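You operate a simulated robot arm through the tools that you are given. There is no shell and no other tool. Be economical: measure what you need, move in short steps, check, and stop when the job is done.

Carry out the task below with a simulated two-armed robot. There is one attempt and no reset: what you move stays moved.

TASK
Check the three shoes under the lamp: marked toe to the mend tray, clean ones to the pass tray.
Fine: lamp on first and off again at the end.

It is judged by the outcome, as a careful person would: the job done as asked, and still so three seconds after it is handed in. It fails if anything else is knocked over, pushed out of place, dropped, spilled or broken.

THE ROBOT
Two 7-joint arms with fingered hands on one trunk, on a base that drives. Base frame: it is fixed to the floor where the robot stands at the start and does not move with it; the origin is under the middle of the robot, x ahead of it, y to its left, z up; the surface under the hand at the start is at about z = 860. Units: mm, degrees, N and s.
The left shoulder is at the start at [70, 149, 1185], the right one opposite. With the tool pointing down near the work surface each hand reaches from about 420 to 800 mm from the robot's upright axis, wherever it stands, measured 20 degrees to its own side. Places, roughly: bench switch [600, -400, 900]. Payload 3.6 kg a hand.
The tool frame of a hand sits at the grasp point between the pads (the TCP): z along the fingers, y along the line on which they close. The tips reach 25 mm beyond it. Largest opening 88 mm; the body of the gripper starts 29 mm behind the TCP. The gripper is a hand of 4 fingers: y runs from the thumb to the fingers, the wrist lies at [-13, -97, -162] in the tool frame.
Orientation is that of the tool frame in the base frame, as a unit quaternion [x, y, z, w]. With the fingers straight down and the wrist toward the robot, the tool's x, y and z point along [0, 1, 0], [1, 0, 0] and [0, 0, -1] of the base frame.

THE INTERFACE
- The arms move only by the tool send_rows. It takes "left_moves", "right_moves" or both (then of equal length, played together; a hand with none holds still); each is text: rows parted by semicolons, each of 6 numbers parted by spaces: the turn, a rotation vector about the base's x, y, z in degrees, then the shift along the base's x, y, z in mm. In form: rx ry rz x y z; .... A call has 1 to 20 rows; each row shifts and turns the commanded pose from where the row before left it. A row lasts 0.2 s, in which the tool goes at most 50 mm and 8.6 degrees; a call with a longer step from one row to the next is refused whole. A pose out of reach is approached as far as the arm can. The call stops where the force on the tool passes 40 N (or 10 N more than at its start, if that is more) or the arm is blocked; 0.2 s more then pass. In this call time passes only in rows, and 0.2 s behind the last. It gives the time, the measured TCP pose, the force on the tool (base axes), the opening and the grip force at its end, in the units of the frame above (readings bear some noise), with the torque about the TCP (base axes, N m) and any sound that the robot's microphone picked up, and new pictures: "show" is both (left out), scene, wrist or none (wrist: the cameras of the hands that moved).
- Cameras (640 x 400 px; columns grow to the right, rows downward): "scene" is now at [130, -42.4, 1415.1]; the picture's right is [-0.46, -0.89, 0.00], its down [-0.50, 0.26, -0.83] and it looks along [0.73, -0.38, -0.56] (base axes); focal length 217 px, centre (320, 200). "left" rides on the left gripper at [-64, -83, -98] in its tool frame; the picture's right is [-0.62, -0.37, 0.69], its down [0.71, -0.63, 0.30] and it looks along [0.32, 0.68, 0.65] (tool axes); focal length 265 px, centre (320, 200). "right" rides on the right gripper at [64, -83, -98] in its tool frame; the picture's right is [-0.62, 0.37, -0.69], its down [-0.71, -0.63, 0.30] and it looks along [-0.32, 0.68, 0.65] (tool axes); focal length 265 px, centre (320, 200). There is no depth. A picture from a camera that has moved, and an enlarged one, comes with that camera's place and axes in the base frame and with its lens.
- raise_lower(by): slides the trunk up (or, below 0, down) by that many mm; the arms and the scene camera ride with it, the base frame stays. It gives what a move gives, with no picture.
- base_move(legs): drives the robot by 1 to 6 legs, each [ahead, left, turn to the left] in mm, mm and degrees, along the robot's own axes; the way and the turn of a leg run together, so that a leg with both is an arc; at most 1500 mm and 180 degrees a leg. The arms and the cameras ride along, it lands a little off, and it stops where it bumps. It gives what a move gives, and a new picture of the scene camera.
- finger_targets(index, middle, ring, thumb_bend, thumb_turn, hand): sets how far each is bent, from 0 (flat) to 1 (curled in); at 0.3 the hand is open as for a grip, at 0.7 the pads meet at the TCP. One left out holds its place. A second passes; each finger stops where it meets its share of the squeeze, and holds until it gets a number again. It is the only way to open and close the hand. It gives what a move gives, with no picture; readings hold the bend of each and the force on the fingers (four entries, about 0 where the hand has none), thumb and palm. thumb_turn goes from beside the hand (0) to across from the fingers (1), as for a grip.
- turn_head(pan, tilt): turns the head with the scene camera to pan (to the left, within 86 degrees either way) and tilt (down, from -29 to 69), counted from straight ahead of the robot. It gives what a move gives, and a new picture of the scene camera.
- inspect(camera, box): a new picture of the part [left, top, right, bottom] of that camera's present view, enlarged. It takes no simulated time.
- sign_off(): hands the job in; it is judged then, once.

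Work in short steps. Places have to be worked out from the pictures, the camera data and where the tool is seen: move nearer, look again, correct. Check each grasp and each placing, and mend what went wrong. You have 120 turns and 260 pictures in all, those below and enlarged ones among them. Open the grippers and draw the arms clear of the work before you hand the job in, unless the task says otherwise; then end with one line.

The tools are called as name(argument=value, ...) on one line, values as JSON. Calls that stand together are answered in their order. send_rows: Moves the arms, as the interface text tells. Its arguments: {"type":"object","properties":{"left_moves":{"type":"string"},"right_moves":{"type":"string"},"show":{"type":"string","enum":["both","scene","wrist","none"]}},"required":[]} The other tools are called the same way: raise_lower (by) slides the trunk up or down; finger_targets (index, middle, ring, thumb_bend, thumb_turn, hand) moves the fingers one by one; base_move (legs) drives the base; turn_head (pan, tilt) turns the head that bears the scene camera; inspect (camera, box) takes an enlarged picture of a part of a camera's view; sign_off () hands the job in.

At the start:

```text
clock: 0.0
left_tool_pos: [491.5, -42.3, 1265.1]
left_tcp_rot: [0.726, 0.688, 0.0, 0.0]
left_wrist_force: [-0.3, 0.5, -0.8]
left_torque: [0.0, -0.01, 0.03]
left_opening: 87.6
left_grip_force: 0.0
left_shape: jaw
left_bend: [0.3, 0.3, 0.3, 0.3, 0.98]
left_finger forces: [0.1, 0.1, 0.0, 0.0, 0.0, 0.0]
right_tool_pos: [400.3, -393.3, 1201.6]
right_tcp_rot: [0.727, 0.687, 0.0, 0.0]
right_wrist_force: [0.2, -0.1, 0.7]
right_torque: [-0.01, -0.01, 0.02]
right_opening: 87.6
right_grip_force: 0.0
right_shape: jaw
right_bend: [0.3, 0.3, 0.3, 0.3, 0.98]
right_finger forces: [0.0, 0.0, 0.0, 0.0, 0.1, 0.0]
trunk travel left (down, up): [-675.0, 265.0]
robot x, y, heading: [1.4, -2.0, 0.0]
head pan, tilt: [-27.6, 34.0]
```

scene: 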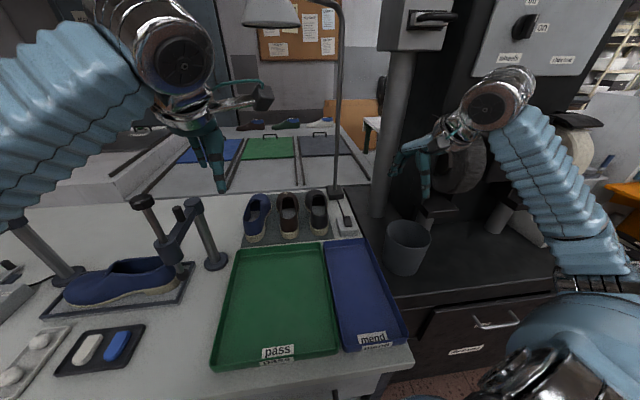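
right: 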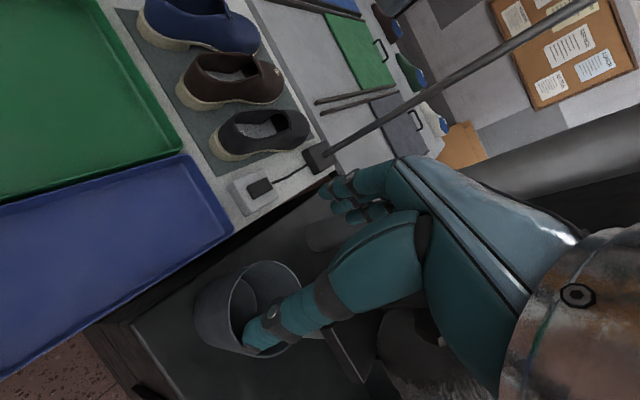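
left: 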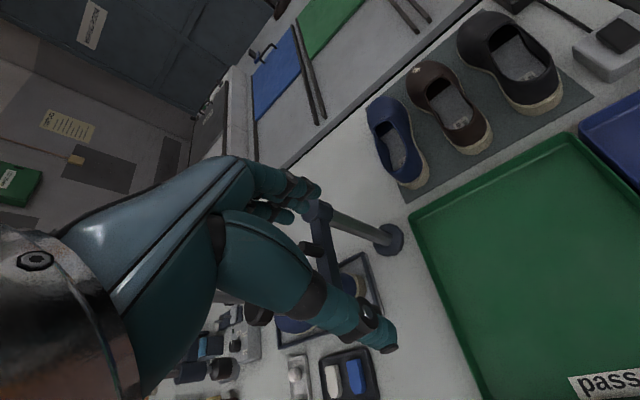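

The three shoes stand on a mat under the lamp, with a switch to the right. I take a closer look at the shoes, switch and trays.

inspect(camera="scene", box=[230, 170, 390, 270])

inspect(camera="right", box=[120, 0, 360, 220])

inspect(camera="scene", box=[200, 220, 440, 380])

```text
4.00 times, centred on (310, 220) of scene
camera zoom: at [130.0, -42.4, 1415.1], right [-0.46, -0.89, 0.0], down [-0.5, 0.26, -0.83], along [0.73, -0.38, -0.56], focal length 867 px, centre (360, 120)
```

zoom: 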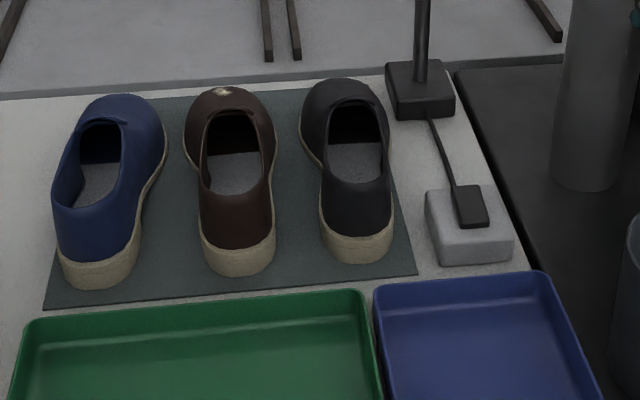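

```text
1.82 times, centred on (240, 110) of right
camera zoom: at [320.9, -326.5, 1301.1], right [0.33, -0.64, 0.69], down [-0.67, -0.68, -0.3], along [0.66, -0.36, -0.65], focal length 483 px, centre (466, 364)
```

zoom: 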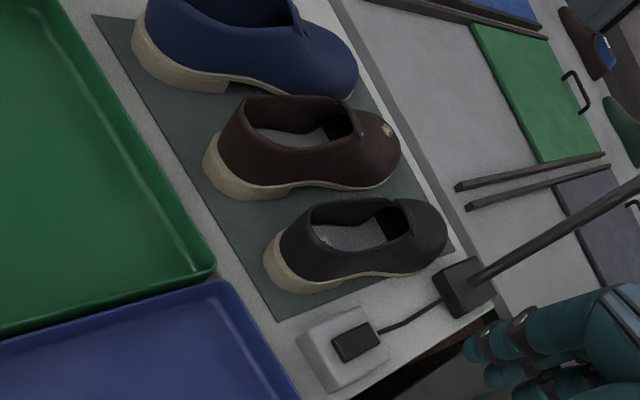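

```text
2.50 times, centred on (320, 300) of scene
camera zoom: at [130.0, -42.4, 1415.1], right [-0.46, -0.89, 0.0], down [-0.5, 0.26, -0.83], along [0.73, -0.38, -0.56], focal length 542 px, centre (320, -50)
```

zoom: 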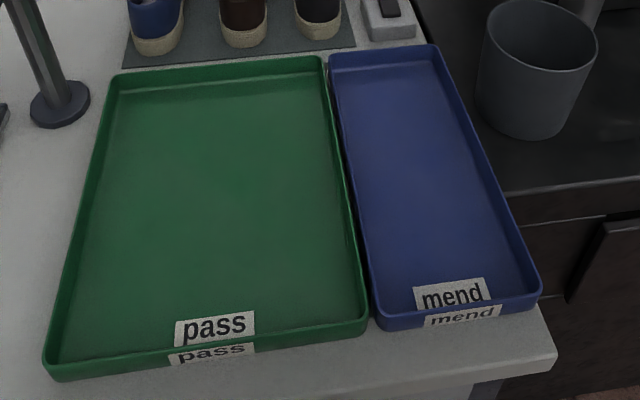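

Next I check how close the robot stands to the bench edge, since the shoes lie near the reach limit.

turn_head(pan=-20, tilt=66)

```text
clock: 1.0
left_tool_pos: [489.7, -41.8, 1265.9]
left_tcp_rot: [0.726, 0.688, 0.0, 0.0]
left_wrist_force: [0.0, 0.8, 0.8]
left_torque: [0.01, -0.01, -0.01]
left_opening: 87.6
left_grip_force: 0.1
left_shape: jaw
left_bend: [0.3, 0.3, 0.3, 0.3, 0.98]
left_finger forces: [0.0, 0.0, 0.0, 0.1, 0.0, 0.0]
right_tool_pos: [400.2, -392.5, 1203.1]
right_tcp_rot: [0.726, 0.688, 0.0, 0.0]
right_wrist_force: [0.3, -0.1, 0.5]
right_torque: [-0.02, -0.01, -0.01]
right_opening: 87.5
right_grip_force: 0.0
right_shape: jaw
right_bend: [0.3, 0.3, 0.3, 0.3, 0.98]
right_finger forces: [0.0, 0.1, 0.0, 0.1, 0.0, 0.1]
trunk travel left (down, up): [-675.0, 265.0]
robot x, y, heading: [0.7, -0.4, -0.1]
head pan, tilt: [-20.0, 66.0]
camera scene: at [106.8, -21.5, 1372.8], right [-0.34, -0.94, 0.0], down [-0.86, 0.31, -0.41], along [0.38, -0.14, -0.91], focal length 217 px, centre (320, 200)
```

scene: 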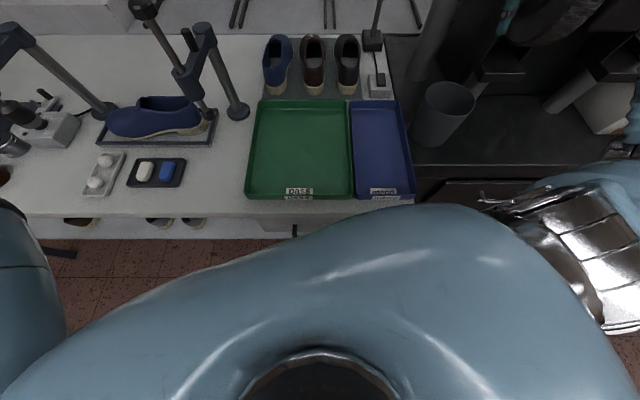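

Bench axes run about 21° to the right of the robot, and the switch is near (629, -417, 895). I make a pressing shape (middle finger and thumb closed, others curled) and move the right hand above the switch.

finger_targets(hand="right", index=1, ring=1, middle=0.65, thumb_bend=0.7)

turn_head(pan=-27, tilt=40)

send_rows(right_moves="0 0 -6 28 -3 -25;0 0 -6 28 -3 -25;0 0 -6 28 -3 -25;0 0 0 28 -3 -25;0 0 0 28 -3 -25;0 0 0 28 -3 -25;0 0 0 28 -3 -25;0 0 0 28 -3 -25")

```text
clock: 2.0
left_tool_pos: [491.4, -41.5, 1265.2]
left_tcp_rot: [0.726, 0.688, 0.0, -0.001]
left_wrist_force: [0.9, -0.3, 0.9]
left_torque: [0.03, 0.01, -0.05]
left_opening: 87.6
left_grip_force: 0.1
left_shape: jaw
left_bend: [0.3, 0.3, 0.3, 0.3, 0.98]
left_finger forces: [0.0, 0.0, 0.0, 0.1, 0.0, 0.0]
right_tool_pos: [399.0, -394.3, 1202.3]
right_tcp_rot: [0.726, 0.688, 0.0, 0.001]
right_wrist_force: [0.3, -0.1, 0.9]
right_torque: [0.0, 0.0, 0.02]
right_opening: 21.2
right_grip_force: 0.1
right_shape: fingers
right_bend: [0.91, 0.65, 1.0, 0.68, 0.97]
right_finger forces: [0.0, 0.1, 0.0, 0.0, 0.1, 0.0]
trunk travel left (down, up): [-675.0, 265.0]
robot x, y, heading: [1.8, 0.9, -0.0]
head pan, tilt: [-20.0, 66.0]
```

```text
clock: 2.9
left_tool_pos: [490.1, -42.8, 1265.5]
left_tcp_rot: [0.725, 0.688, 0.0, 0.0]
left_wrist_force: [-0.2, -0.6, -0.2]
left_torque: [0.0, 0.03, -0.01]
left_opening: 87.6
left_grip_force: 0.1
left_shape: jaw
left_bend: [0.3, 0.3, 0.3, 0.3, 0.98]
left_finger forces: [0.0, 0.0, 0.0, 0.0, 0.0, 0.1]
right_tool_pos: [398.9, -394.4, 1201.3]
right_tcp_rot: [0.727, 0.687, 0.0, 0.0]
right_wrist_force: [-0.6, -0.2, -0.4]
right_torque: [-0.02, 0.0, -0.01]
right_opening: 36.5
right_grip_force: 0.1
right_shape: fingers
right_bend: [1.0, 0.65, 1.0, 0.7, 0.97]
right_finger forces: [0.1, 0.1, 0.0, 0.1, 0.0, 0.1]
trunk travel left (down, up): [-675.0, 265.0]
robot x, y, heading: [0.8, 4.3, 0.1]
head pan, tilt: [-27.0, 40.0]
camera scene: at [127.1, -39.7, 1406.0], right [-0.45, -0.89, 0.0], down [-0.57, 0.29, -0.77], along [0.68, -0.35, -0.64], focal length 217 px, centre (320, 200)
```

scene: 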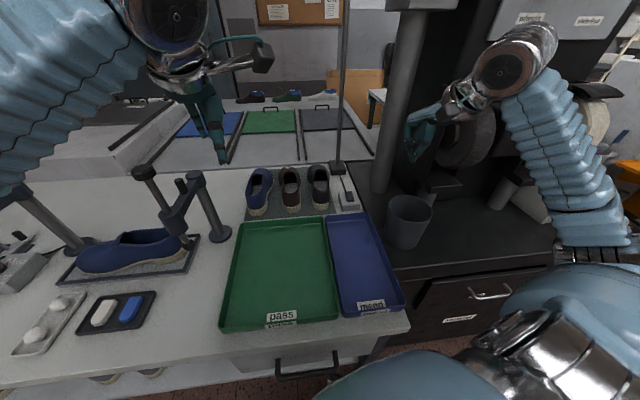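

```text
clock: 4.7
left_tool_pos: [492.3, -41.4, 1265.0]
left_tcp_rot: [0.726, 0.688, -0.001, 0.0]
left_wrist_force: [1.3, 0.0, -0.6]
left_torque: [0.02, -0.01, 0.0]
left_opening: 87.6
left_grip_force: 0.1
left_shape: jaw
left_bend: [0.3, 0.3, 0.3, 0.3, 0.98]
left_finger forces: [0.1, 0.0, 0.0, 0.1, 0.0, 0.0]
right_tool_pos: [625.0, -419.1, 1001.6]
right_tcp_rot: [0.825, 0.565, -0.002, 0.0]
right_wrist_force: [-0.3, -0.9, 0.2]
right_torque: [-0.03, -0.02, 0.04]
right_opening: 36.8
right_grip_force: 0.0
right_shape: fingers
right_bend: [1.0, 0.65, 1.0, 0.7, 0.97]
right_finger forces: [0.1, 0.0, 0.0, 0.1, 0.0, 0.1]
trunk travel left (down, up): [-675.0, 265.0]
robot x, y, heading: [1.8, 3.6, 0.2]
head pan, tilt: [-27.0, 40.0]
camera scene: at [129.5, -39.6, 1405.9], right [-0.45, -0.89, 0.0], down [-0.57, 0.29, -0.76], along [0.68, -0.35, -0.64], focal length 217 px, centre (320, 200)
camera right: at [572.0, -329.8, 1100.2], right [0.12, -0.71, 0.69], down [-0.85, -0.44, -0.3], along [0.52, -0.55, -0.65], focal length 265 px, centre (320, 200)
```

scene: 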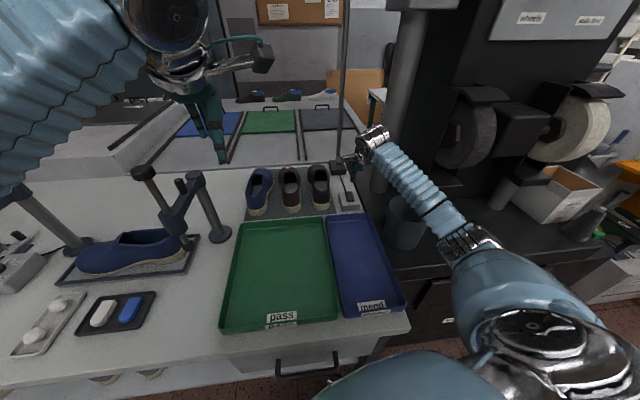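
right: 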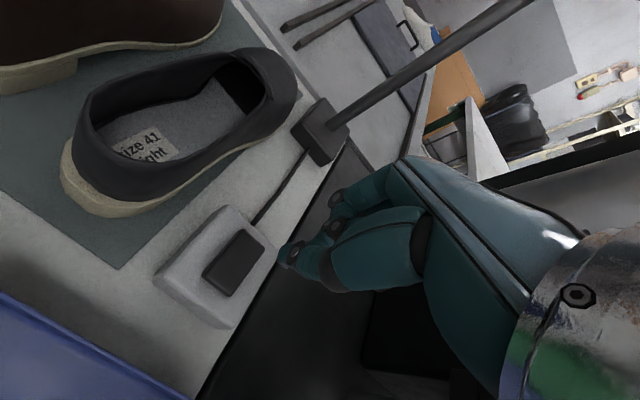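

Fingertip sits right above the button (about (630, -421)). I lower to contact in small steps.

send_rows(right_moves="0 0 0 5 -2 -15;0 0 0 0 0 -15;0 0 0 0 0 -10", show="wrist")

```text
clock: 5.5
left_tool_pos: [488.5, -42.1, 1266.7]
left_tcp_rot: [0.725, 0.688, 0.002, 0.001]
left_wrist_force: [0.8, -0.1, -0.1]
left_torque: [-0.02, -0.02, -0.02]
left_opening: 87.6
left_grip_force: 0.1
left_shape: jaw
left_bend: [0.3, 0.3, 0.3, 0.3, 0.98]
left_finger forces: [0.1, 0.0, 0.0, 0.1, 0.1, 0.1]
right_tool_pos: [627.4, -420.5, 963.7]
right_tcp_rot: [0.825, 0.565, 0.001, 0.0]
right_wrist_force: [0.6, 0.1, 0.6]
right_torque: [0.02, -0.03, -0.01]
right_opening: 36.5
right_grip_force: 0.0
right_shape: fingers
right_bend: [1.0, 0.65, 1.0, 0.7, 0.97]
right_finger forces: [0.1, 0.1, 0.1, 0.0, 0.0, 0.0]
trunk travel left (down, up): [-675.0, 265.0]
robot x, y, heading: [-0.7, 1.9, -0.1]
head pan, tilt: [-27.0, 40.0]
camera right: at [574.0, -331.8, 1062.7], right [0.12, -0.71, 0.69], down [-0.85, -0.44, -0.31], along [0.52, -0.55, -0.65], focal length 265 px, centre (320, 200)
```

right: 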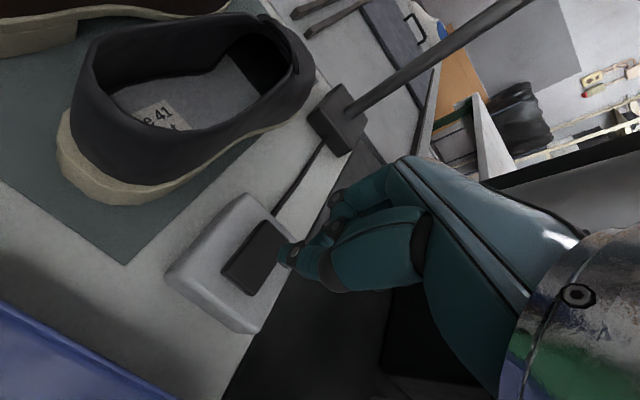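

Alignment holds. Continue down with fine steps until contact.

send_rows(right_moves="0 0 0 4 -1 -10;0 0 0 0 0 -8;0 0 0 0 0 -5;0 0 0 0 0 -4;0 0 0 0 0 -4;0 0 0 0 0 -3")

```text
clock: 6.9
left_tool_pos: [489.8, -41.6, 1266.9]
left_tcp_rot: [0.726, 0.688, 0.0, 0.001]
left_wrist_force: [0.2, -0.3, 0.0]
left_torque: [0.02, 0.03, 0.01]
left_opening: 87.6
left_grip_force: 0.1
left_shape: jaw
left_bend: [0.3, 0.3, 0.3, 0.3, 0.98]
left_finger forces: [0.1, 0.1, 0.1, 0.0, 0.0, 0.1]
right_tool_pos: [631.3, -421.4, 929.9]
right_tcp_rot: [0.825, 0.565, 0.001, 0.001]
right_wrist_force: [-1.3, -0.7, 5.8]
right_torque: [0.01, 0.05, 0.03]
right_opening: 36.4
right_grip_force: 3.3
right_shape: fingers
right_bend: [1.0, 0.65, 1.0, 0.7, 0.98]
right_finger forces: [0.0, 2.5, 0.1, 0.1, 3.5, 0.0]
trunk travel left (down, up): [-675.0, 265.0]
robot x, y, heading: [4.2, 0.6, 0.2]
head pan, tilt: [-27.0, 40.0]
heard: click
camera scene: at [125.7, -39.1, 1406.4], right [-0.45, -0.89, 0.0], down [-0.57, 0.29, -0.77], along [0.68, -0.35, -0.64], focal length 217 px, centre (320, 200)
camera right: at [578.2, -331.3, 1029.1], right [0.12, -0.71, 0.69], down [-0.84, -0.44, -0.31], along [0.52, -0.55, -0.65], focal length 265 px, centre (320, 200)
```

scene: 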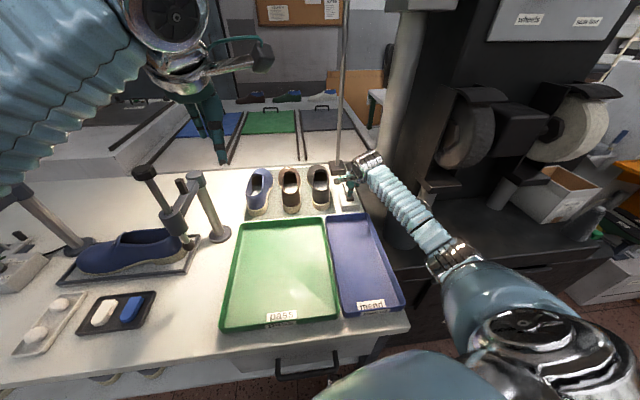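
right: 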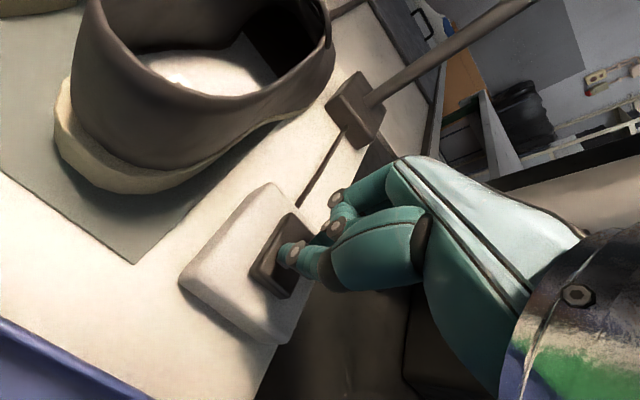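

Lamp is on with a click. I raise the hand clear and check the toes in the light.

send_rows(right_moves="0 0 0 0 0 25;0 0 0 0 0 40;0 0 0 -15 20 45;0 0 0 -15 30 30;0 0 0 -15 30 30;0 0 0 -15 30 30")

inspect(camera="scene", box=[240, 150, 350, 220])

inspect(camera="left", box=[350, 0, 590, 200])

```text
refused: row 3 steps farther than a row can; nothing moved
```

```text
5.71 times, centred on (295, 185) of scene
camera zoom: at [125.7, -39.1, 1406.4], right [-0.45, -0.89, 0.0], down [-0.57, 0.29, -0.77], along [0.68, -0.35, -0.64], focal length 1239 px, centre (463, 286)
```

zoom: 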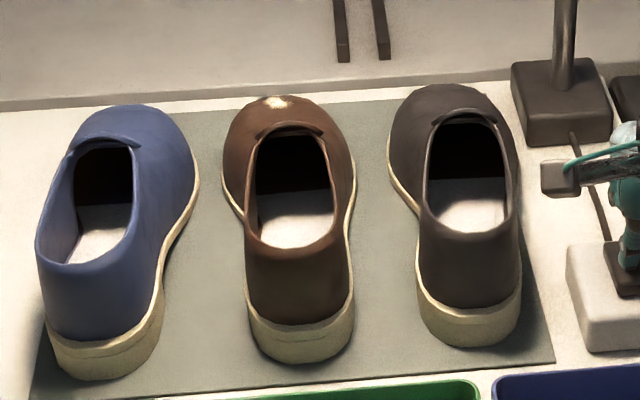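

```text
2.00 times, centred on (470, 100) of left
camera zoom: at [402.4, -101.1, 1364.0], right [-0.4, -0.6, -0.69], down [-0.59, 0.75, -0.31], along [0.7, 0.29, -0.65], focal length 531 px, centre (20, 400)
```

zoom: 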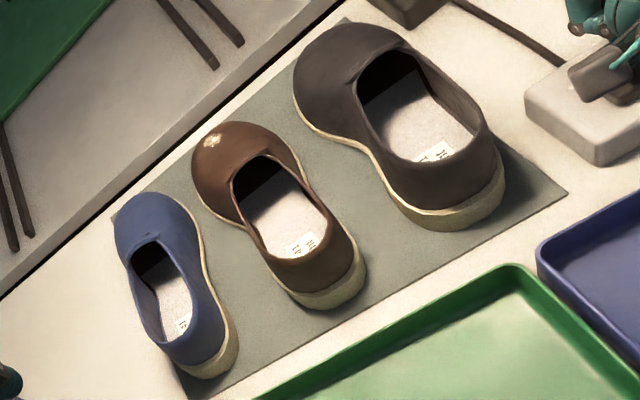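

Brown shows a mark on the toe; I lift off the switch and move the right camera over the shoes to look at the other toes more closely.

send_rows(right_moves="0 0 0 0 0 25;0 0 0 0 0 40;0 0 0 0 20 45;0 0 0 0 30 35;0 0 0 0 30 35;0 0 0 0 30 35;0 0 0 10 30 35;0 0 0 20 30 20;0 0 0 20 30 10")

```text
clock: 8.9
left_tool_pos: [492.3, -40.0, 1264.2]
left_tcp_rot: [0.726, 0.688, -0.001, 0.001]
left_wrist_force: [-0.3, 0.1, 0.1]
left_torque: [0.01, -0.01, -0.01]
left_opening: 87.8
left_grip_force: 0.0
left_shape: jaw
left_bend: [0.3, 0.3, 0.3, 0.3, 0.98]
left_finger forces: [0.0, 0.0, 0.0, 0.0, 0.0, 0.1]
right_tool_pos: [682.3, -220.7, 1209.0]
right_tcp_rot: [0.825, 0.565, -0.002, 0.001]
right_wrist_force: [0.7, 1.0, 0.2]
right_torque: [-0.01, 0.03, 0.01]
right_opening: 36.8
right_grip_force: 0.0
right_shape: fingers
right_bend: [1.0, 0.65, 1.0, 0.7, 0.98]
right_finger forces: [0.1, 0.0, 0.0, 0.0, 0.0, 0.0]
trunk travel left (down, up): [-675.0, 265.0]
robot x, y, heading: [3.0, 2.1, 0.2]
head pan, tilt: [-27.0, 40.0]
camera scene: at [127.6, -37.8, 1406.1], right [-0.45, -0.89, 0.0], down [-0.57, 0.29, -0.77], along [0.68, -0.35, -0.64], focal length 217 px, centre (320, 200)
camera right: at [629.6, -131.5, 1306.9], right [0.12, -0.71, 0.69], down [-0.85, -0.44, -0.3], along [0.52, -0.55, -0.65], focal length 265 px, centre (320, 200)
```

scene: 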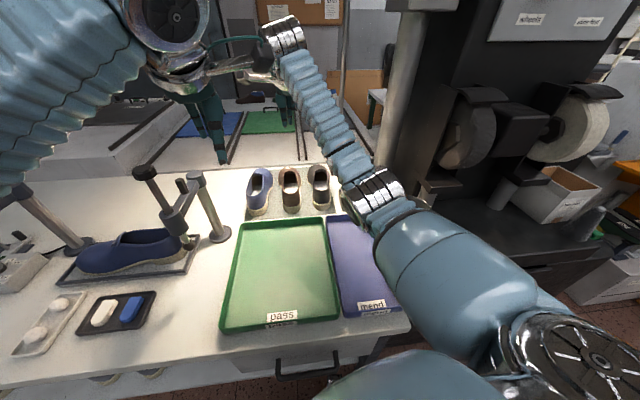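
right: 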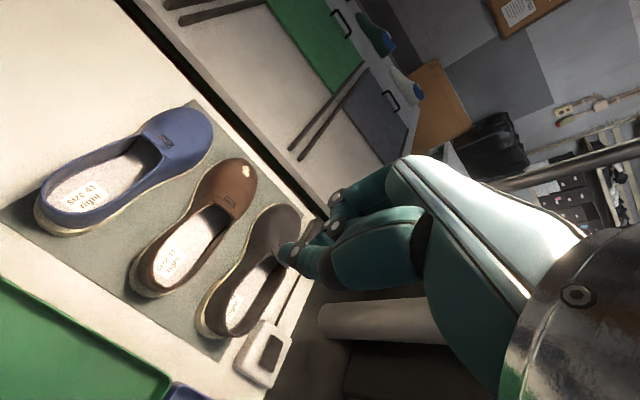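

I zoom in on the toes.

inspect(camera="right", box=[130, 90, 330, 240])

inspect(camera="right", box=[20, 90, 320, 390])

```text
2.67 times, centred on (230, 165) of right
camera zoom: at [629.6, -131.5, 1306.9], right [0.12, -0.71, 0.69], down [-0.85, -0.44, -0.3], along [0.52, -0.55, -0.65], focal length 708 px, centre (560, 293)
```

zoom: 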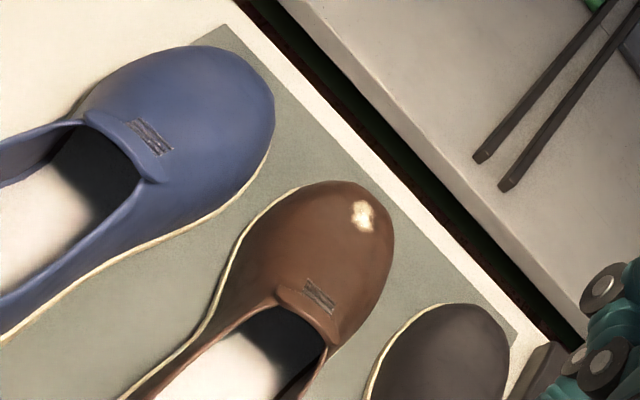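

```text
1.33 times, centred on (170, 240) of right
camera zoom: at [629.6, -131.5, 1306.9], right [0.12, -0.71, 0.69], down [-0.85, -0.44, -0.3], along [0.52, -0.55, -0.65], focal length 354 px, centre (520, 147)
```

zoom: 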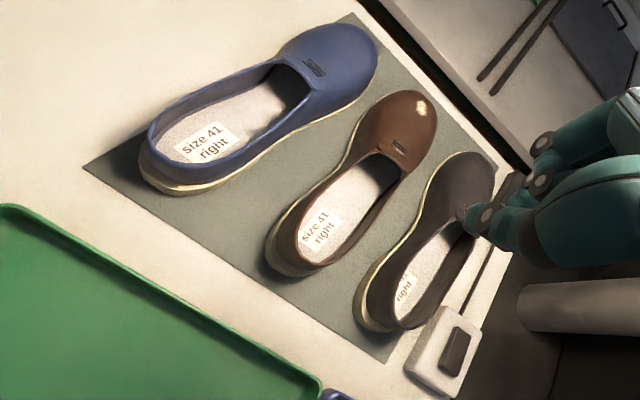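

Only the brown toe bears a mark; blue and black are clean. I open the hand and test the reach of a crosswise grip (thumb on the right side, fingers on the left) high above the black shoe.

finger_targets(hand="right", index=0.3, ring=0.3, middle=0.3, thumb_bend=0.3)

send_rows(right_moves="0 0 7.85 5.4 -12.8 -9.9;0 0 7.85 5.4 -12.8 -9.9;0 0 7.85 5.4 -12.8 -9.9;0 0 7.85 5.4 -12.8 -9.9;0 0 7.85 5.4 -12.8 -9.9;0 0 7.85 5.4 -12.8 -9.9;0 0 7.85 5.4 -12.8 -9.9;0 0 7.85 5.4 -12.8 -9.9;0 0 7.85 5.4 -12.8 -9.9;0 0 7.85 5.4 -12.8 -9.9;0 0 7.85 5.4 -12.8 -9.9")

```text
clock: 9.9
left_tool_pos: [489.6, -42.3, 1265.7]
left_tcp_rot: [0.726, 0.688, 0.0, 0.0]
left_wrist_force: [-0.7, 0.3, 0.7]
left_torque: [0.01, 0.0, 0.01]
left_opening: 87.6
left_grip_force: 0.1
left_shape: jaw
left_bend: [0.3, 0.3, 0.3, 0.3, 0.98]
left_finger forces: [0.1, 0.1, 0.0, 0.1, 0.0, 0.1]
right_tool_pos: [682.3, -221.9, 1208.2]
right_tcp_rot: [0.825, 0.565, 0.0, -0.001]
right_wrist_force: [0.0, 0.3, 0.4]
right_torque: [0.04, -0.02, -0.02]
right_opening: 84.5
right_grip_force: 0.1
right_shape: fingers
right_bend: [0.3, 0.3, 0.3, 0.3, 0.98]
right_finger forces: [0.0, 0.0, 0.0, 0.0, 0.0, 0.0]
trunk travel left (down, up): [-675.0, 265.0]
robot x, y, heading: [1.6, -1.7, 0.1]
head pan, tilt: [-27.0, 40.0]
```

```text
clock: 12.3
left_tool_pos: [489.5, -42.0, 1265.2]
left_tcp_rot: [0.725, 0.688, 0.001, 0.0]
left_wrist_force: [0.5, 0.0, 0.0]
left_torque: [-0.02, -0.02, 0.0]
left_opening: 87.4
left_grip_force: 0.0
left_shape: jaw
left_bend: [0.3, 0.3, 0.3, 0.3, 0.98]
left_finger forces: [0.0, 0.0, 0.1, 0.1, 0.0, 0.0]
right_tool_pos: [653.9, -344.6, 1085.6]
right_tcp_rot: [0.213, 0.977, 0.001, 0.0]
right_wrist_force: [0.8, -0.2, -0.2]
right_torque: [0.0, 0.02, -0.02]
right_opening: 84.4
right_grip_force: 0.0
right_shape: fingers
right_bend: [0.3, 0.3, 0.3, 0.3, 0.98]
right_finger forces: [0.0, 0.1, 0.1, 0.0, 0.0, 0.1]
right hand out of reach, approached as far as the arm can: row 7, 8, 9, 10, 11
trunk travel left (down, up): [-675.0, 265.0]
robot x, y, heading: [-1.7, -2.3, -0.1]
head pan, tilt: [-27.0, 40.0]
camera scene: at [126.8, -40.5, 1406.1], right [-0.45, -0.89, 0.0], down [-0.57, 0.29, -0.77], along [0.68, -0.35, -0.64], focal length 217 px, centre (320, 200)
camera right: at [562.5, -394.9, 1184.4], right [0.72, 0.08, 0.69], down [0.39, -0.87, -0.3], along [0.58, 0.49, -0.65], focal length 265 px, centre (320, 200)
```

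scene: 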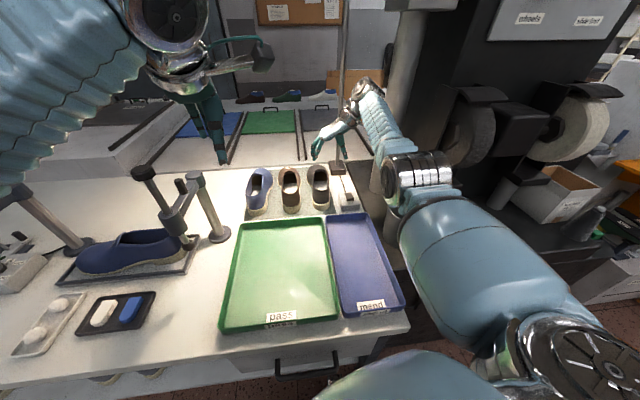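
right: 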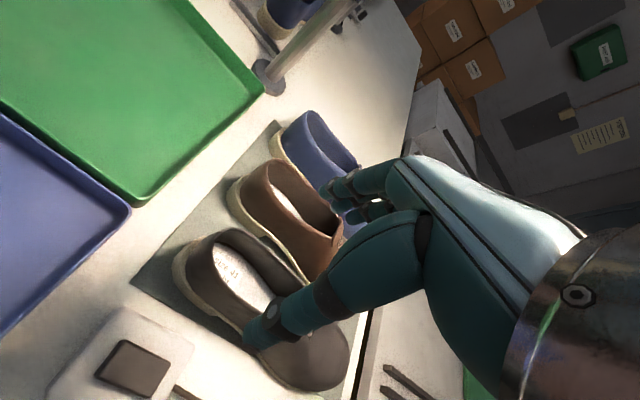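

Vertical crosswise grip falls ~75 mm short. Leaning the fingers forward 35° brings the wrist back; I tilt in place and see how far it reaches.

send_rows(right_moves="-2.94 -6.37 0 0 0 0;-2.94 -6.37 0 0 0 0;-2.94 -6.37 0 0 0 0;-2.94 -6.37 0 0 0 0;-2.94 -6.37 0 0 0 0;0 0 0 0 0 0")

```text
clock: 13.7
left_tool_pos: [490.4, -42.0, 1265.3]
left_tcp_rot: [0.726, 0.688, -0.001, 0.001]
left_wrist_force: [0.1, -0.5, 1.3]
left_torque: [0.0, 0.0, 0.02]
left_opening: 87.7
left_grip_force: 0.0
left_shape: jaw
left_bend: [0.3, 0.3, 0.3, 0.3, 0.98]
left_finger forces: [0.0, 0.0, 0.1, 0.1, 0.0, 0.1]
right_tool_pos: [655.4, -342.4, 1085.4]
right_tcp_rot: [0.204, 0.931, -0.064, 0.295]
right_wrist_force: [0.1, 0.1, 0.4]
right_torque: [0.01, -0.01, -0.02]
right_opening: 84.4
right_grip_force: 0.0
right_shape: fingers
right_bend: [0.3, 0.3, 0.3, 0.3, 0.98]
right_finger forces: [0.0, 0.0, 0.1, 0.0, 0.0, 0.0]
trunk travel left (down, up): [-675.0, 265.0]
robot x, y, heading: [-2.5, 2.3, 0.3]
head pan, tilt: [-27.0, 40.0]
camera scene: at [127.5, -39.2, 1406.1], right [-0.45, -0.89, 0.0], down [-0.57, 0.29, -0.77], along [0.68, -0.35, -0.64], focal length 217 px, centre (320, 200)
camera right: at [523.1, -374.7, 1129.8], right [0.25, 0.29, 0.92], down [0.42, -0.89, 0.16], along [0.87, 0.35, -0.35], focal length 265 px, centre (320, 200)
```

scene: 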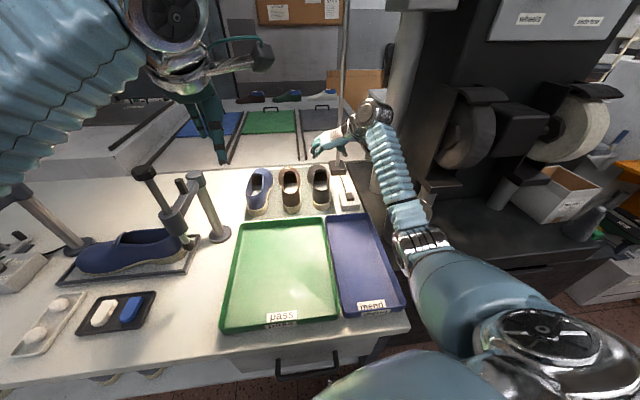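
right: 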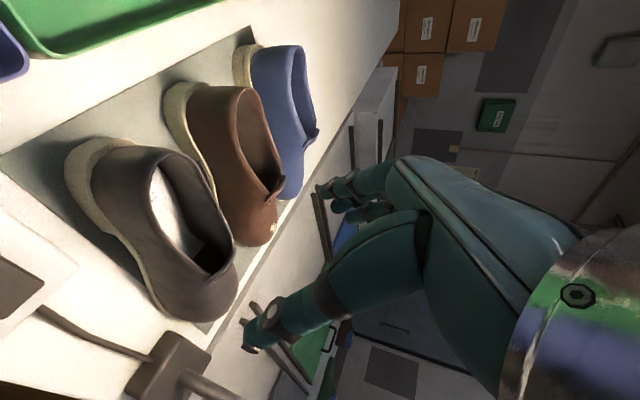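

Commanded pose follows the measured one. I advance toward the black shoe (grip point ≈ (727, -358)) at z≈1000, still above the shoes.

send_rows(right_moves="0 0 0 14 -3 -15;0 0 0 14 -3 -15;0 0 0 14 -3 -15;0 0 0 14 -3 -15;0 0 0 15 -3 -15")

inspect(camera="scene", box=[240, 120, 400, 220])

```text
clock: 14.9
left_tool_pos: [491.1, -42.2, 1264.6]
left_tcp_rot: [0.726, 0.688, -0.001, -0.001]
left_wrist_force: [-0.3, 0.8, 0.1]
left_torque: [0.03, 0.03, -0.03]
left_opening: 87.7
left_grip_force: 0.1
left_shape: jaw
left_bend: [0.3, 0.3, 0.3, 0.3, 0.98]
left_finger forces: [0.0, 0.0, 0.0, 0.0, 0.0, 0.0]
right_tool_pos: [727.4, -360.0, 1009.1]
right_tcp_rot: [0.205, 0.931, -0.065, 0.294]
right_wrist_force: [0.1, -0.3, -0.5]
right_torque: [-0.01, 0.01, 0.01]
right_opening: 84.3
right_grip_force: 0.1
right_shape: fingers
right_bend: [0.3, 0.3, 0.3, 0.3, 0.98]
right_finger forces: [0.1, 0.1, 0.0, 0.1, 0.0, 0.0]
trunk travel left (down, up): [-675.0, 265.0]
robot x, y, heading: [-0.2, -1.4, -0.1]
head pan, tilt: [-27.0, 40.0]
camera scene: at [128.1, -39.5, 1406.0], right [-0.45, -0.89, 0.0], down [-0.57, 0.29, -0.77], along [0.68, -0.35, -0.64], focal length 217 px, centre (320, 200)
camera right: at [594.2, -390.4, 1052.9], right [0.25, 0.29, 0.92], down [0.43, -0.89, 0.16], along [0.87, 0.35, -0.35], focal length 265 px, centre (320, 200)
```

scene: 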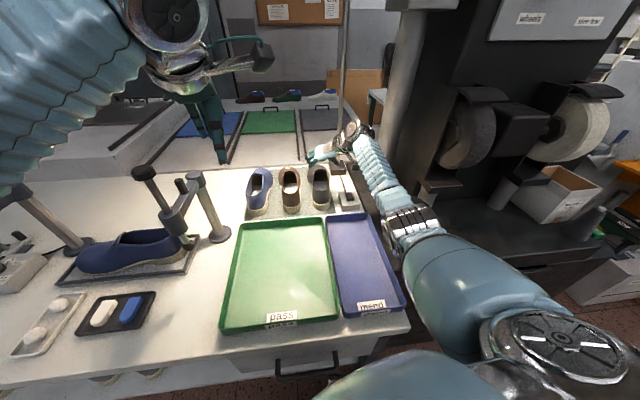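
right: 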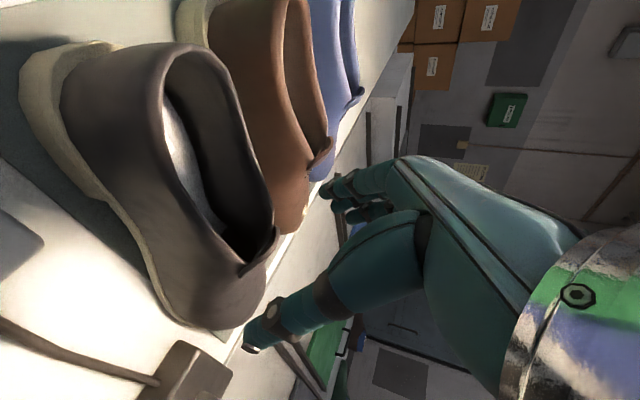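

```text
4.00 times, centred on (320, 170) of scene
camera zoom: at [128.1, -39.5, 1406.0], right [-0.45, -0.89, 0.0], down [-0.57, 0.29, -0.77], along [0.68, -0.35, -0.64], focal length 867 px, centre (320, 320)
```

zoom: 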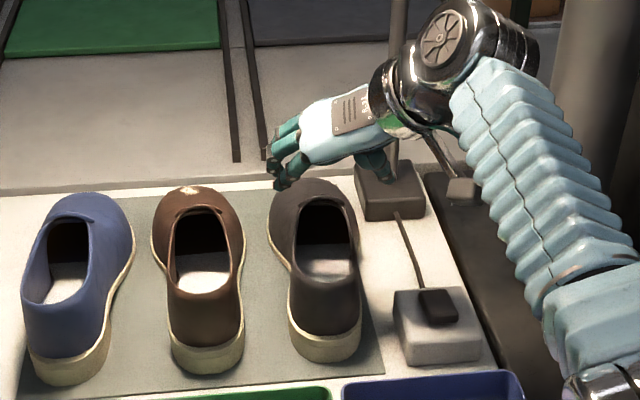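

Reach is fine. Opening centre of the black shoe is ≈ (738, -359, 930); I shift slightly and lower to z≈960 for a check.

send_rows(right_moves="0 0 0 4 0 -15;0 0 0 4 0 -15;0 0 0 0 0 -15", show="wrist")

inspect(camera="scene", box=[260, 140, 380, 215])

inspect(camera="left", box=[430, 0, 600, 110])

```text
clock: 15.7
left_tool_pos: [489.8, -42.1, 1264.6]
left_tcp_rot: [0.726, 0.688, 0.0, 0.001]
left_wrist_force: [0.4, 0.2, -0.4]
left_torque: [-0.01, 0.01, -0.01]
left_opening: 87.5
left_grip_force: 0.2
left_shape: jaw
left_bend: [0.3, 0.3, 0.3, 0.3, 0.98]
left_finger forces: [0.1, 0.0, 0.0, 0.1, 0.0, 0.0]
right_tool_pos: [736.2, -359.6, 965.1]
right_tcp_rot: [0.205, 0.931, -0.065, 0.295]
right_wrist_force: [-0.4, -0.5, 0.6]
right_torque: [0.01, -0.02, -0.01]
right_opening: 84.5
right_grip_force: 0.0
right_shape: fingers
right_bend: [0.3, 0.3, 0.3, 0.3, 0.98]
right_finger forces: [0.0, 0.1, 0.1, 0.1, 0.0, 0.1]
trunk travel left (down, up): [-675.0, 265.0]
robot x, y, heading: [2.9, 0.2, 0.2]
head pan, tilt: [-27.0, 40.0]
camera right: at [602.1, -390.5, 1008.9], right [0.25, 0.29, 0.92], down [0.42, -0.89, 0.16], along [0.87, 0.35, -0.35], focal length 265 px, centre (320, 200)
```

right: 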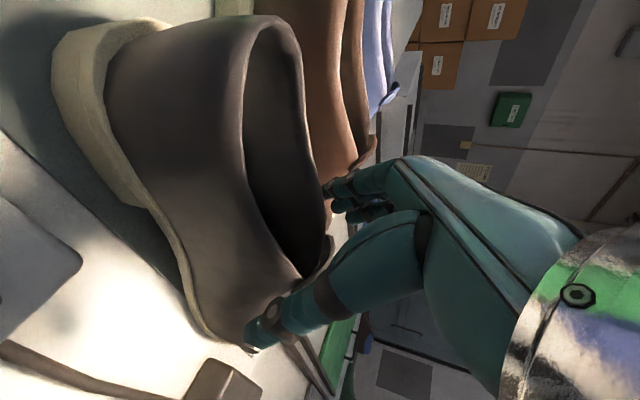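

```text
5.33 times, centred on (320, 178) of scene
camera zoom: at [126.5, -40.1, 1406.2], right [-0.45, -0.89, 0.0], down [-0.57, 0.29, -0.77], along [0.68, -0.35, -0.64], focal length 1156 px, centre (320, 320)
```

zoom: 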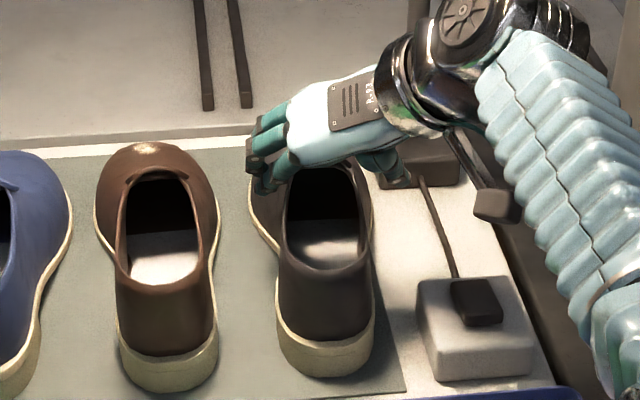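

```text
3.64 times, centred on (515, 55) of left
camera zoom: at [403.2, -102.1, 1363.6], right [-0.4, -0.6, -0.69], down [-0.59, 0.75, -0.3], along [0.7, 0.29, -0.65], focal length 965 px, centre (-389, 727)
```

zoom: 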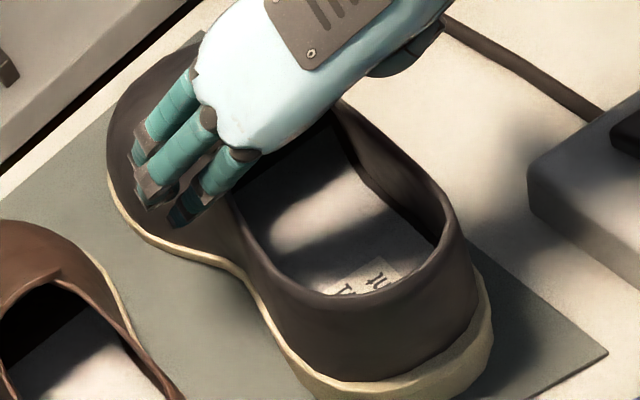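

The fingers sit a bit too far forward (near the ball bulge). I shift back ~17 mm along the shoe and lower in small steps to z≈928.

send_rows(right_moves="0 0 0 -8 3 0;0 0 0 -8 4 0;0 0 0 0 0 -10;0 0 0 0 0 -10;0 0 0 0 0 -8;0 0 0 0 0 -8", show="wrist")

inspect(camera="left", box=[430, 0, 600, 110])

inspect(camera="scene", box=[260, 140, 380, 215])

```text
clock: 17.1
left_tool_pos: [489.1, -38.7, 1265.5]
left_tcp_rot: [0.726, 0.688, -0.001, 0.002]
left_wrist_force: [0.1, -0.5, -0.2]
left_torque: [0.01, 0.0, 0.01]
left_opening: 87.6
left_grip_force: 0.0
left_shape: jaw
left_bend: [0.3, 0.3, 0.3, 0.3, 0.98]
left_finger forces: [0.1, 0.1, 0.1, 0.0, 0.0, 0.0]
right_tool_pos: [720.0, -348.4, 936.1]
right_tcp_rot: [0.206, 0.93, -0.063, 0.299]
right_wrist_force: [2.8, 5.2, 13.9]
right_torque: [0.42, 0.09, -0.14]
right_opening: 88.3
right_grip_force: 6.5
right_shape: fingers
right_bend: [0.27, 0.3, 0.3, 0.3, 0.98]
right_finger forces: [12.7, 0.0, 0.0, 0.0, 0.1, 0.0]
trunk travel left (down, up): [-675.0, 265.0]
robot x, y, heading: [-3.5, -0.1, 0.2]
head pan, tilt: [-27.0, 40.0]
camera right: at [585.9, -380.2, 977.7], right [0.24, 0.29, 0.93], down [0.42, -0.89, 0.16], along [0.87, 0.35, -0.34], focal length 265 px, centre (320, 200)
```

right: 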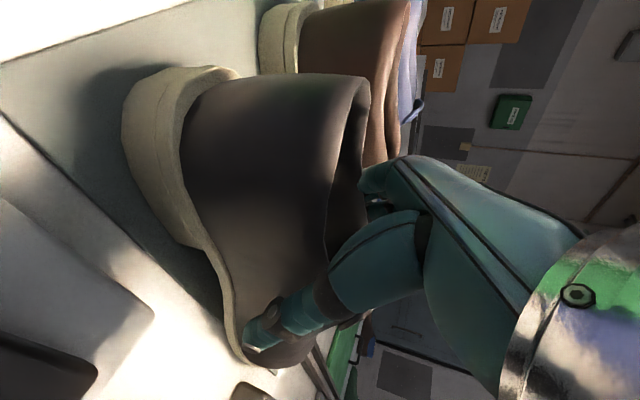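

```text
3.64 times, centred on (515, 55) of left
camera zoom: at [401.8, -98.7, 1364.5], right [-0.4, -0.6, -0.69], down [-0.59, 0.75, -0.31], along [0.7, 0.28, -0.65], focal length 965 px, centre (-389, 727)
```

zoom: 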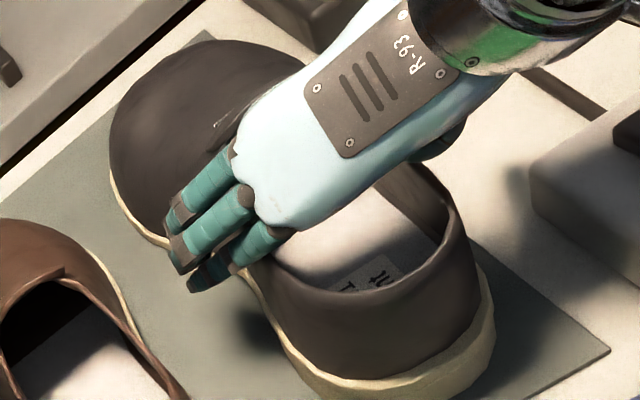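

```text
5.33 times, centred on (320, 178) of scene
camera zoom: at [125.1, -36.6, 1406.6], right [-0.45, -0.89, 0.0], down [-0.57, 0.29, -0.77], along [0.68, -0.35, -0.64], focal length 1156 px, centre (320, 320)
```

zoom: 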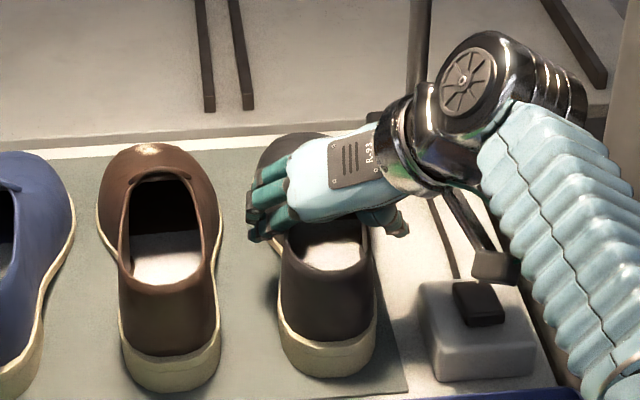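

Index finger touched the vamp side; the thumb has spare room. I lift, shift left ~6 and back ~10 mm, and lower again.

send_rows(right_moves="0 0 0 0 0 14;0 0 0 -7 10 0;0 0 0 0 0 -8;0 0 0 0 0 -8;0 0 0 0 0 -6", show="wrist")

inspect(camera="left", box=[430, 0, 600, 110])

inspect(camera="scene", box=[260, 140, 380, 215])

```text
clock: 18.3
left_tool_pos: [487.7, -41.2, 1266.7]
left_tcp_rot: [0.726, 0.687, 0.001, 0.002]
left_wrist_force: [0.2, 0.6, -0.3]
left_torque: [-0.03, 0.0, -0.01]
left_opening: 87.6
left_grip_force: 0.1
left_shape: jaw
left_bend: [0.3, 0.3, 0.3, 0.3, 0.98]
left_finger forces: [0.0, 0.0, 0.0, 0.0, 0.0, 0.1]
right_tool_pos: [710.5, -342.7, 930.1]
right_tcp_rot: [0.207, 0.929, -0.065, 0.301]
right_wrist_force: [0.0, -9.5, 23.0]
right_torque: [-0.16, 0.81, 0.28]
right_opening: 88.7
right_grip_force: 12.6
right_shape: fingers
right_bend: [0.3, 0.3, 0.3, 0.3, 1.0]
right_finger forces: [0.0, 0.0, 0.1, 0.1, 24.2, 0.0]
trunk travel left (down, up): [-675.0, 265.0]
robot x, y, heading: [-2.1, -0.7, -0.0]
head pan, tilt: [-27.0, 40.0]
camera right: at [577.2, -373.6, 971.7], right [0.24, 0.29, 0.93], down [0.42, -0.89, 0.17], along [0.87, 0.35, -0.34], focal length 265 px, centre (320, 200)
```

right: 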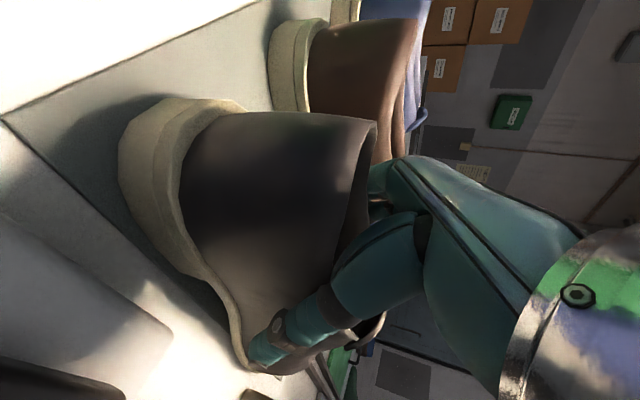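

```text
3.64 times, centred on (515, 55) of left
camera zoom: at [399.2, -100.7, 1365.3], right [-0.4, -0.6, -0.69], down [-0.59, 0.75, -0.31], along [0.7, 0.29, -0.65], focal length 965 px, centre (-389, 727)
```

zoom: 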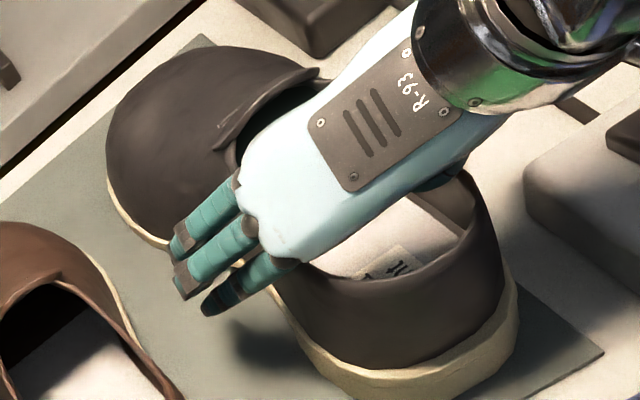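

```text
5.33 times, centred on (320, 178) of scene
camera zoom: at [122.4, -38.6, 1407.0], right [-0.45, -0.89, 0.0], down [-0.57, 0.29, -0.77], along [0.68, -0.35, -0.64], focal length 1156 px, centre (320, 320)
```

zoom: 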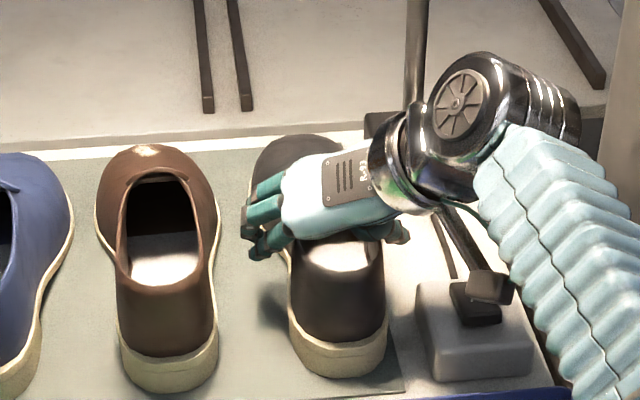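

The thumb pressed on the wide part and nudged the heel right ~7 mm. I lift, shift back ~15 mm along the narrower heel and right ~7, and lower again.

send_rows(right_moves="0 0 0 0 0 20;0 0 0 -8 0 6;0 0 0 -9 -1 0", show="wrist")

inspect(camera="left", box=[430, 0, 600, 110])

inspect(camera="scene", box=[260, 140, 380, 215])

```text
clock: 19.1
left_tool_pos: [489.2, -43.8, 1264.9]
left_tcp_rot: [0.727, 0.687, 0.0, 0.0]
left_wrist_force: [-0.4, -0.2, -0.8]
left_torque: [0.01, 0.04, 0.01]
left_opening: 87.5
left_grip_force: 0.1
left_shape: jaw
left_bend: [0.3, 0.3, 0.3, 0.3, 0.98]
left_finger forces: [0.1, 0.0, 0.0, 0.1, 0.1, 0.0]
right_tool_pos: [693.6, -343.6, 946.8]
right_tcp_rot: [0.204, 0.931, -0.064, 0.295]
right_wrist_force: [-0.2, -0.6, 0.1]
right_torque: [0.02, 0.0, -0.01]
right_opening: 85.1
right_grip_force: 0.1
right_shape: fingers
right_bend: [0.3, 0.3, 0.3, 0.3, 0.98]
right_finger forces: [0.1, 0.0, 0.0, 0.0, 0.0, 0.1]
trunk travel left (down, up): [-675.0, 265.0]
robot x, y, heading: [-1.7, 1.1, -0.2]
head pan, tilt: [-27.0, 40.0]
camera right: at [560.5, -374.6, 990.6], right [0.25, 0.29, 0.92], down [0.43, -0.89, 0.16], along [0.87, 0.35, -0.35], focal length 265 px, centre (320, 200)
```

right: 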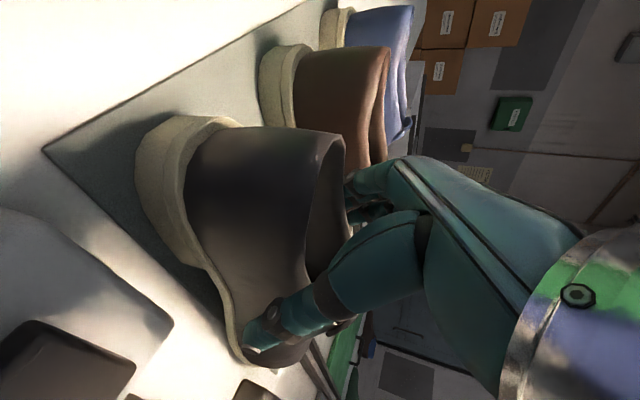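

```text
3.64 times, centred on (515, 55) of left
camera zoom: at [402.5, -102.7, 1363.7], right [-0.4, -0.6, -0.69], down [-0.59, 0.75, -0.3], along [0.7, 0.29, -0.65], focal length 965 px, centre (-389, 727)
```

zoom: 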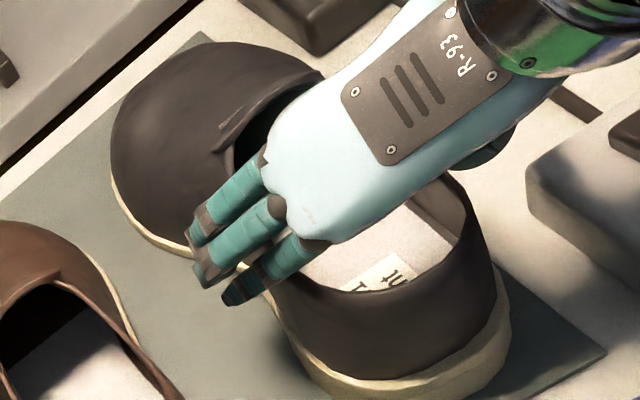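

```text
5.33 times, centred on (320, 178) of scene
camera zoom: at [125.9, -40.8, 1406.2], right [-0.45, -0.89, 0.0], down [-0.57, 0.29, -0.77], along [0.68, -0.35, -0.64], focal length 1156 px, centre (320, 320)
```

zoom: 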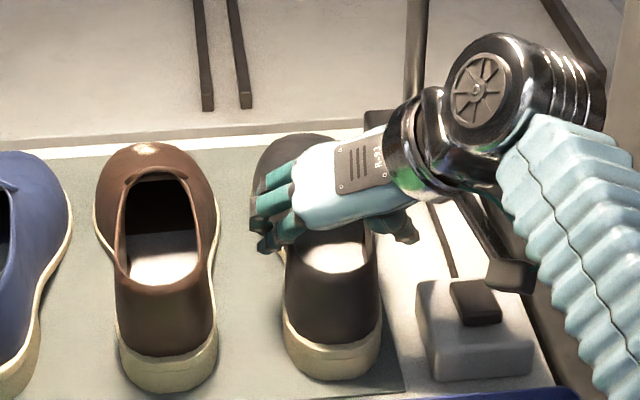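

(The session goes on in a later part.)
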